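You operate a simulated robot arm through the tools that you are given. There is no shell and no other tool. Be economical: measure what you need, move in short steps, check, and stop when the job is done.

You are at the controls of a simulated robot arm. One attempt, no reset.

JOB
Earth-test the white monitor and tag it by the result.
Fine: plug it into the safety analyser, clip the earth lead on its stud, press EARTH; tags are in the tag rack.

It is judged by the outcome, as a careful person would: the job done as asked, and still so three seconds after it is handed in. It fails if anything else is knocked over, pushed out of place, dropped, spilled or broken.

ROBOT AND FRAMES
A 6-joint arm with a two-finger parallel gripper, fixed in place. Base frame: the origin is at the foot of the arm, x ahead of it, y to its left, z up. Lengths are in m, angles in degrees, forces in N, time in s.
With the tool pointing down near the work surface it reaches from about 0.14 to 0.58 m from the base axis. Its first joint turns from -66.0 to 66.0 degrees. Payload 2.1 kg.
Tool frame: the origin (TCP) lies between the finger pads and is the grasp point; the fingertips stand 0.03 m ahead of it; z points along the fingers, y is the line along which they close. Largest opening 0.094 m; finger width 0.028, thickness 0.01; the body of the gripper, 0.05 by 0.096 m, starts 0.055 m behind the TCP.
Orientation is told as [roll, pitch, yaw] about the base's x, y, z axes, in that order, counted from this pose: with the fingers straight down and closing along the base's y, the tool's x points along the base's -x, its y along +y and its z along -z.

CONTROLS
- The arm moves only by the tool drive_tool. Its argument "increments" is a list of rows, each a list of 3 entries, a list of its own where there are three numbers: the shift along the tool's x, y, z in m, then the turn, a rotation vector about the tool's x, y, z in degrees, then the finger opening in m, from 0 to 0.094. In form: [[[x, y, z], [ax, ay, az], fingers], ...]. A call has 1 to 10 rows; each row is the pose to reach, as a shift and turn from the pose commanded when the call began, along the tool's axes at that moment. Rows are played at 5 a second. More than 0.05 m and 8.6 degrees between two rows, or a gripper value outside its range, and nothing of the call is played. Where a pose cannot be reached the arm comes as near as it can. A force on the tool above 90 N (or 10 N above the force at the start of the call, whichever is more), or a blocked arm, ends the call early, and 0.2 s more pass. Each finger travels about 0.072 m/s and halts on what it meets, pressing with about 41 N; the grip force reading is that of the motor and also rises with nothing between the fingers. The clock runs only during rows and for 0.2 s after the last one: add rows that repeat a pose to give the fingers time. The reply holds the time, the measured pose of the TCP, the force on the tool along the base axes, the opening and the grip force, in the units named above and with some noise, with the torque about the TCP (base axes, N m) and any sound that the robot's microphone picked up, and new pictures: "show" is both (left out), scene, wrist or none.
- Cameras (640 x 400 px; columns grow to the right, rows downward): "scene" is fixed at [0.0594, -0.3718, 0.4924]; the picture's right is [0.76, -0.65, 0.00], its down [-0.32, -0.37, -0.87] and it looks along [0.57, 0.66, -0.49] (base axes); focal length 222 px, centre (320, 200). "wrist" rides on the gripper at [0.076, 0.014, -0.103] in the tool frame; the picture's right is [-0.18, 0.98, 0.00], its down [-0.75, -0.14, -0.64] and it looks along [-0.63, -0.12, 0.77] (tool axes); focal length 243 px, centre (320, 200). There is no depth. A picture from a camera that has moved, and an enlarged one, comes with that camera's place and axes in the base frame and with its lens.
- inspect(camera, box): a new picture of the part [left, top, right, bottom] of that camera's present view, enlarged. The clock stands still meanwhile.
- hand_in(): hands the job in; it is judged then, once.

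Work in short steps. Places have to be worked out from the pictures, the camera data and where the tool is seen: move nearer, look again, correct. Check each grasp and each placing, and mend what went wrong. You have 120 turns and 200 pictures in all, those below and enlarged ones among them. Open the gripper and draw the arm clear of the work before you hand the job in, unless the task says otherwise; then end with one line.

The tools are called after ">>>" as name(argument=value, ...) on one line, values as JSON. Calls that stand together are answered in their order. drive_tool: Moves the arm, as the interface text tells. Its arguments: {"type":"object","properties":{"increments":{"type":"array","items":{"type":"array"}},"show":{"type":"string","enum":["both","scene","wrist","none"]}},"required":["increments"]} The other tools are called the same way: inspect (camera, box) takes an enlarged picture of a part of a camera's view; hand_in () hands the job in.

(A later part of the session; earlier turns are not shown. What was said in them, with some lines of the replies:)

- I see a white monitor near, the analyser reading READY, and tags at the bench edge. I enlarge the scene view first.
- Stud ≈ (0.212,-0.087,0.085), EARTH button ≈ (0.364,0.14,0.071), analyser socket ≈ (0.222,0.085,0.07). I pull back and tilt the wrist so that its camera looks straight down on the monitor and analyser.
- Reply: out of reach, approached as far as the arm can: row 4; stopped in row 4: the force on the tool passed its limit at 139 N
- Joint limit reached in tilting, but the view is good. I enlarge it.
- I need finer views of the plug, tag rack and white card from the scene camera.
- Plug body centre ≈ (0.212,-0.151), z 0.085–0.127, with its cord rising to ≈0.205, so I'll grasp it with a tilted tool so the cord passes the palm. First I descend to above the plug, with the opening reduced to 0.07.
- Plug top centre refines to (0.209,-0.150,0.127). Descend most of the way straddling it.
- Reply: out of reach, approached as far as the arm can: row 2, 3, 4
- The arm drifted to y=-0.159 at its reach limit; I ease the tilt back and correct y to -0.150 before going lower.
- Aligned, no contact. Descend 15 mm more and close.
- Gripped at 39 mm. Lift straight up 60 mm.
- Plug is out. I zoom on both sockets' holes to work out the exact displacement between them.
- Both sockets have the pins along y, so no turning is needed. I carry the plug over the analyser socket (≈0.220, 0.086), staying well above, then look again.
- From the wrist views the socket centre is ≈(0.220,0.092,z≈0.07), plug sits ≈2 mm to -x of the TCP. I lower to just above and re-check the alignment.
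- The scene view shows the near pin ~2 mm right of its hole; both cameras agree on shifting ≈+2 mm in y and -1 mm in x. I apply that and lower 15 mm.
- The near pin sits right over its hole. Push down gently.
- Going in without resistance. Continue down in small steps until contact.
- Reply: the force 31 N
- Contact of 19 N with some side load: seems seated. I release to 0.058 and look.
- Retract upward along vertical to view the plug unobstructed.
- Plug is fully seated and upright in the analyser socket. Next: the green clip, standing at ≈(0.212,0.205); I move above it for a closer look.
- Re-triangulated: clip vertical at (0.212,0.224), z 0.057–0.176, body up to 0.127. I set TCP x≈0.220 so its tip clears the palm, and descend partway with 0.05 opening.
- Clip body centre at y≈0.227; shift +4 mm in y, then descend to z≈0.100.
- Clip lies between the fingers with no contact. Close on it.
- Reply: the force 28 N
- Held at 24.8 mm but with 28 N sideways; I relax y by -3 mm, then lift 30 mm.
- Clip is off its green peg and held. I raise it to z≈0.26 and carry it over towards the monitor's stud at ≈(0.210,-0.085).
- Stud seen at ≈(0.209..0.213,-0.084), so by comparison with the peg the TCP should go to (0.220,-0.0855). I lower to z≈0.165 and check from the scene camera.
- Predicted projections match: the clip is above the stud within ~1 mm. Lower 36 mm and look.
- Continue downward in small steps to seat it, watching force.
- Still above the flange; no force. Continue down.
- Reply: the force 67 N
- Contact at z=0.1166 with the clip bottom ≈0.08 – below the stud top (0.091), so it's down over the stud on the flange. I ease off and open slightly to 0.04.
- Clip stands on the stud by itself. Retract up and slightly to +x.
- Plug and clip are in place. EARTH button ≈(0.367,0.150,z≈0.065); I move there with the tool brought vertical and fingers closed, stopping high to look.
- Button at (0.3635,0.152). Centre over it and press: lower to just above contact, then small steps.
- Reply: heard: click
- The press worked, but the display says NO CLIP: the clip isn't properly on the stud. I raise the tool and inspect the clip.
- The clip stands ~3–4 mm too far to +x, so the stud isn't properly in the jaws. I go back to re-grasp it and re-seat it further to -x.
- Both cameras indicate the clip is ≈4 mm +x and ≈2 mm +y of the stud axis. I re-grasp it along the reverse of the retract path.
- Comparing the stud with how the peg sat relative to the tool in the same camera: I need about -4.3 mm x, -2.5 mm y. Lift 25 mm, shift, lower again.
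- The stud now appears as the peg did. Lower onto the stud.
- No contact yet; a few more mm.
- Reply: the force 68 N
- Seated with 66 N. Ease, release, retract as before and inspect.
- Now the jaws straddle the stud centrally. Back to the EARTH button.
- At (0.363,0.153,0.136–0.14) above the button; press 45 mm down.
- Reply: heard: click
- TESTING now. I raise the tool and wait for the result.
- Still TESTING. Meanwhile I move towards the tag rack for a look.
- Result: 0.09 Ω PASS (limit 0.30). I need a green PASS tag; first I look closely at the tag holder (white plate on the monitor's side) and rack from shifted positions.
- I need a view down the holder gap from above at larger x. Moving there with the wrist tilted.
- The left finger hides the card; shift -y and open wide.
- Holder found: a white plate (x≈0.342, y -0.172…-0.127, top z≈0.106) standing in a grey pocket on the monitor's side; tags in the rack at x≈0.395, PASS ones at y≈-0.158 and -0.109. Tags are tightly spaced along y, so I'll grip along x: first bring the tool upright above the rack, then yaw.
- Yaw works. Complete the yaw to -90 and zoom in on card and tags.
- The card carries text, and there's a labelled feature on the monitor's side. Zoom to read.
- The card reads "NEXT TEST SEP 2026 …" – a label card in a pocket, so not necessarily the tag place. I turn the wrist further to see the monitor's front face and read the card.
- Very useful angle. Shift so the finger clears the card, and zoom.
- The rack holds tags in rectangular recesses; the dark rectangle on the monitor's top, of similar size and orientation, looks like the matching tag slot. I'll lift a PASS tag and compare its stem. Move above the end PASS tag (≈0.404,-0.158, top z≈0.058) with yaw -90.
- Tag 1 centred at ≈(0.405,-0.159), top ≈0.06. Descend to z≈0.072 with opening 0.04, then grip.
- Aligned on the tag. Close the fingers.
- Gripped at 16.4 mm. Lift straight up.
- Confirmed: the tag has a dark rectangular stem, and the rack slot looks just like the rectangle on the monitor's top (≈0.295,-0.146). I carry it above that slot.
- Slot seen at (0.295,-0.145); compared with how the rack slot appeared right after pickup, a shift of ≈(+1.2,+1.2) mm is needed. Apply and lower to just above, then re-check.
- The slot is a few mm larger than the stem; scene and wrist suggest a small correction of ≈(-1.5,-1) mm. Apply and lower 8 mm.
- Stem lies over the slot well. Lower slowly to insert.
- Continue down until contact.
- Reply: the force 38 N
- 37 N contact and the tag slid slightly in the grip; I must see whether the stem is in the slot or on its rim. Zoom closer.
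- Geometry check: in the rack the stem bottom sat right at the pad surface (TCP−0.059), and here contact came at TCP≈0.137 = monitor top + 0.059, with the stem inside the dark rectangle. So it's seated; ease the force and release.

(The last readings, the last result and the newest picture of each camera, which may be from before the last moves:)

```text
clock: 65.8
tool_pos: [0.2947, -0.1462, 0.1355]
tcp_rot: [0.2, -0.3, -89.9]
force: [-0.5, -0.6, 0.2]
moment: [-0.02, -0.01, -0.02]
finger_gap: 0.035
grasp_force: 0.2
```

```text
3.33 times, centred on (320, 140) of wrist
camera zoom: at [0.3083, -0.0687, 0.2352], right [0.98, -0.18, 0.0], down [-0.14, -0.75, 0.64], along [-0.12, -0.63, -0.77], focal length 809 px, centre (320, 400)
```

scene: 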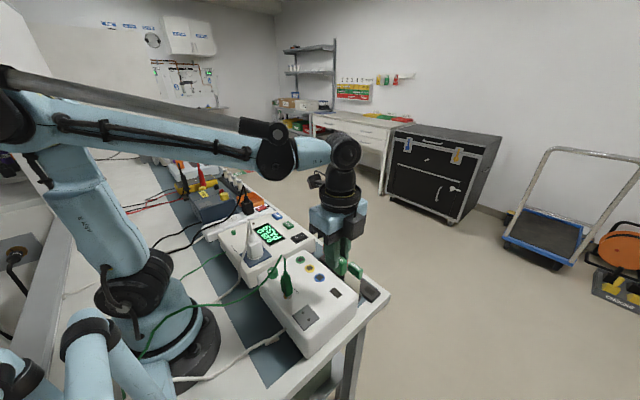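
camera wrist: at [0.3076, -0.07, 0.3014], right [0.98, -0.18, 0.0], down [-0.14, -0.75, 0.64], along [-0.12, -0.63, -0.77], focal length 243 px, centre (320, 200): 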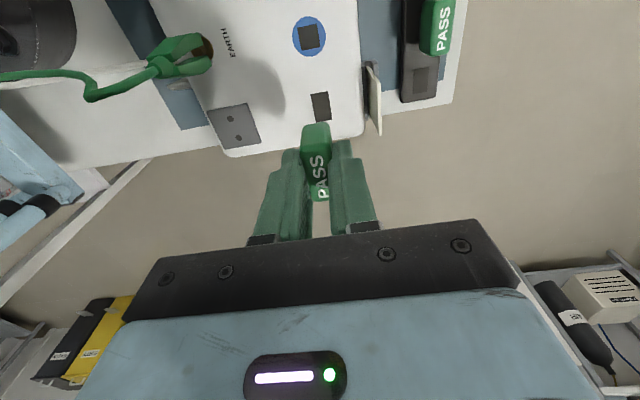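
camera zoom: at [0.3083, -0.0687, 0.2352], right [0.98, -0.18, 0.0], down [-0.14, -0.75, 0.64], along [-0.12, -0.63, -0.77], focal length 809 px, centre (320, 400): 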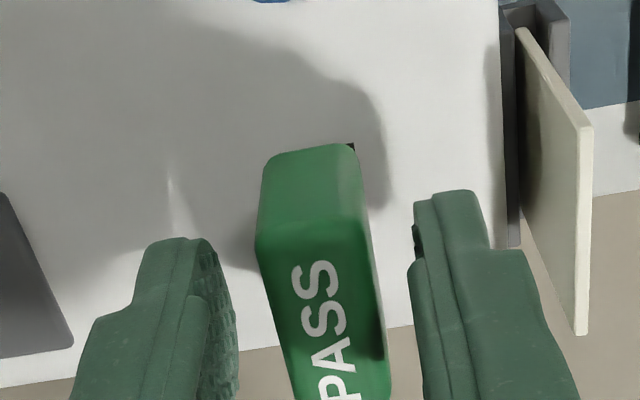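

Tag stands free. Retract straight up and look at the finished state.

>>> drive_tool(increments=[[[0, 0, -0.02], [0, 0, 0], 0.036], [[0, 0, -0.05], [0, 0, 0], 0.036], [[0, 0, -0.09], [0, 0, 0], 0.04], [[0, 0.04, -0.12], [0, 0, 0], 0.04], [[0, 0.08, -0.12], [0, 0, 0], 0.04], [[0, 0.12, -0.12], [0, 0, 0], 0.04], [[0, 0.12, -0.12], [0, 0, 0], 0.04]])

>>> inspect(camera="scene", box=[310, 240, 370, 310])

>>> inspect(camera="scene", box=[220, 200, 340, 330])

>>> inspect(camera="wrist", box=[100, 0, 340, 180])

```text
clock: 67.4
tool_pos: [0.4142, -0.1445, 0.2559]
tcp_rot: [0.1, -0.1, -90.0]
force: [0.0, 0.7, -0.6]
moment: [0.02, -0.03, 0.01]
finger_gap: 0.0401
grasp_force: 0.1
camera wrist: at [0.4281, -0.0681, 0.3564], right [0.98, -0.18, 0.0], down [-0.14, -0.75, 0.64], along [-0.12, -0.63, -0.77], focal length 243 px, centre (320, 200)
```

scene: 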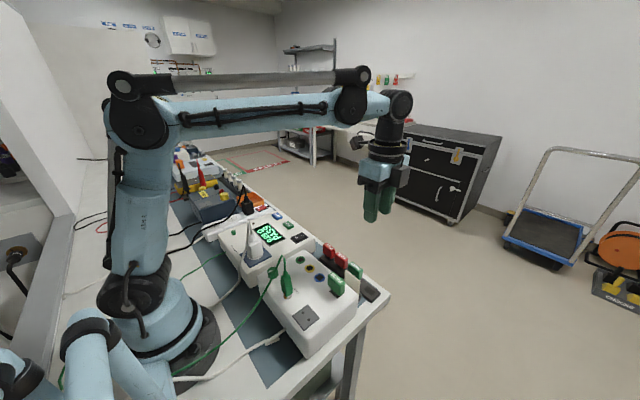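
wrist: 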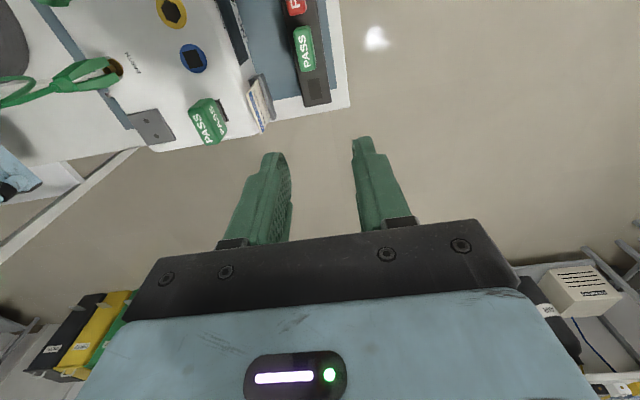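

```text
5.71 times, centred on (340, 275) of scene
camera zoom: at [0.0594, -0.3718, 0.4924], right [0.76, -0.65, 0.0], down [-0.32, -0.37, -0.87], along [0.57, 0.66, -0.49], focal length 1268 px, centre (206, -229)
```

zoom: 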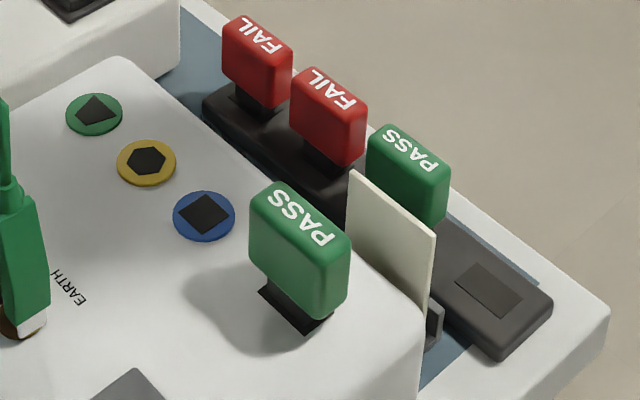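

```text
3.08 times, centred on (280, 265) of scene
camera zoom: at [0.0594, -0.3718, 0.4924], right [0.76, -0.65, 0.0], down [-0.32, -0.37, -0.87], along [0.57, 0.66, -0.49], focal length 683 px, centre (443, 0)
```

zoom: 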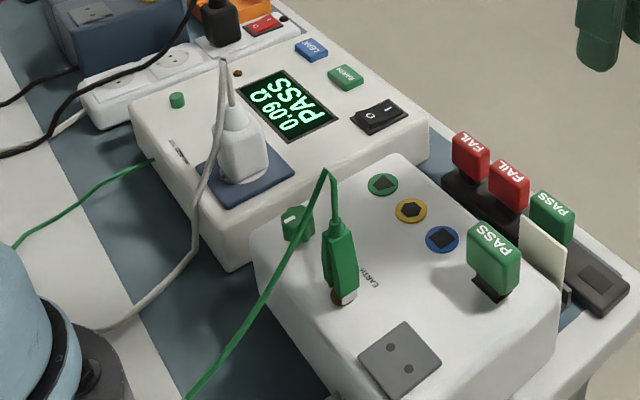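

```text
2.22 times, centred on (220, 90) of wrist
camera zoom: at [0.4281, -0.0681, 0.3564], right [0.98, -0.18, 0.0], down [-0.14, -0.75, 0.64], along [-0.12, -0.63, -0.77], focal length 539 px, centre (542, 444)
```

zoom: 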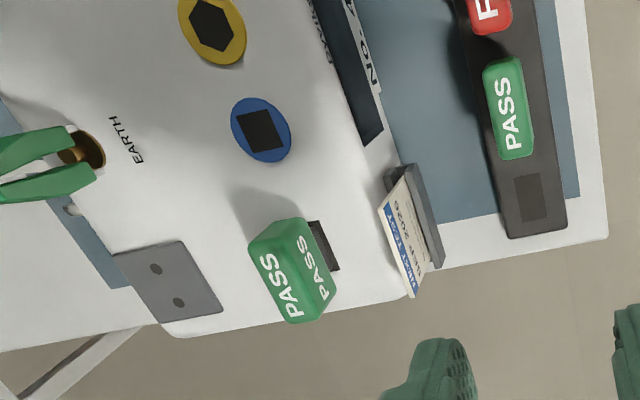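

The PASS tag stands upright in the monitor's slot, display shows 0.09 Ω PASS, plug and clip are in place, and nothing else has moved. I open the gripper wide and hold clear for a moment.

>>> drive_tool(increments=[[[0, 0, -0.02], [0, 0, 0], 0.07], [[0, 0, -0.03], [0, 0, 0], 0.09], [[0, 0, -0.03], [0, 0, 0], 0.09]], show="scene")

```text
clock: 68.2
tool_pos: [0.4139, -0.1452, 0.2846]
tcp_rot: [0.1, -0.2, -90.0]
force: [-0.6, -0.1, -0.6]
moment: [-0.01, -0.03, -0.01]
finger_gap: 0.0901
grasp_force: 0.0
```

scene: 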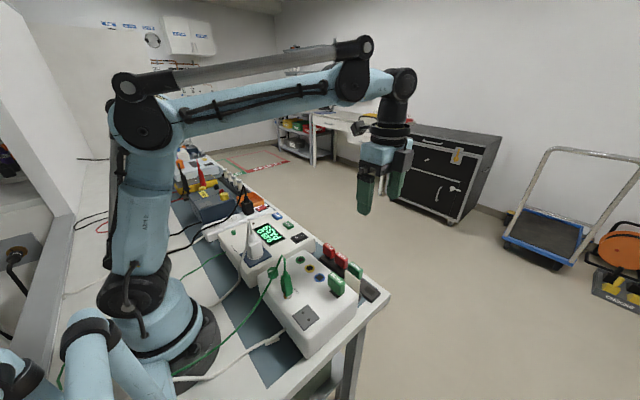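

All is stable; handing in.

>>> hand_in()

```text
The job is handed in.
```

The white monitor (No. 417) passed its earth test at 0.09 Ω (limit 0.30 Ω), and a green PASS tag stands on the dark rectangle on its top, which I took to be the tag slot because it matches the rack's. The first press of EARTH read NO CLIP, so I re-seated the clip and tested again; the plug is still in the analyser and the clip still on the stud.
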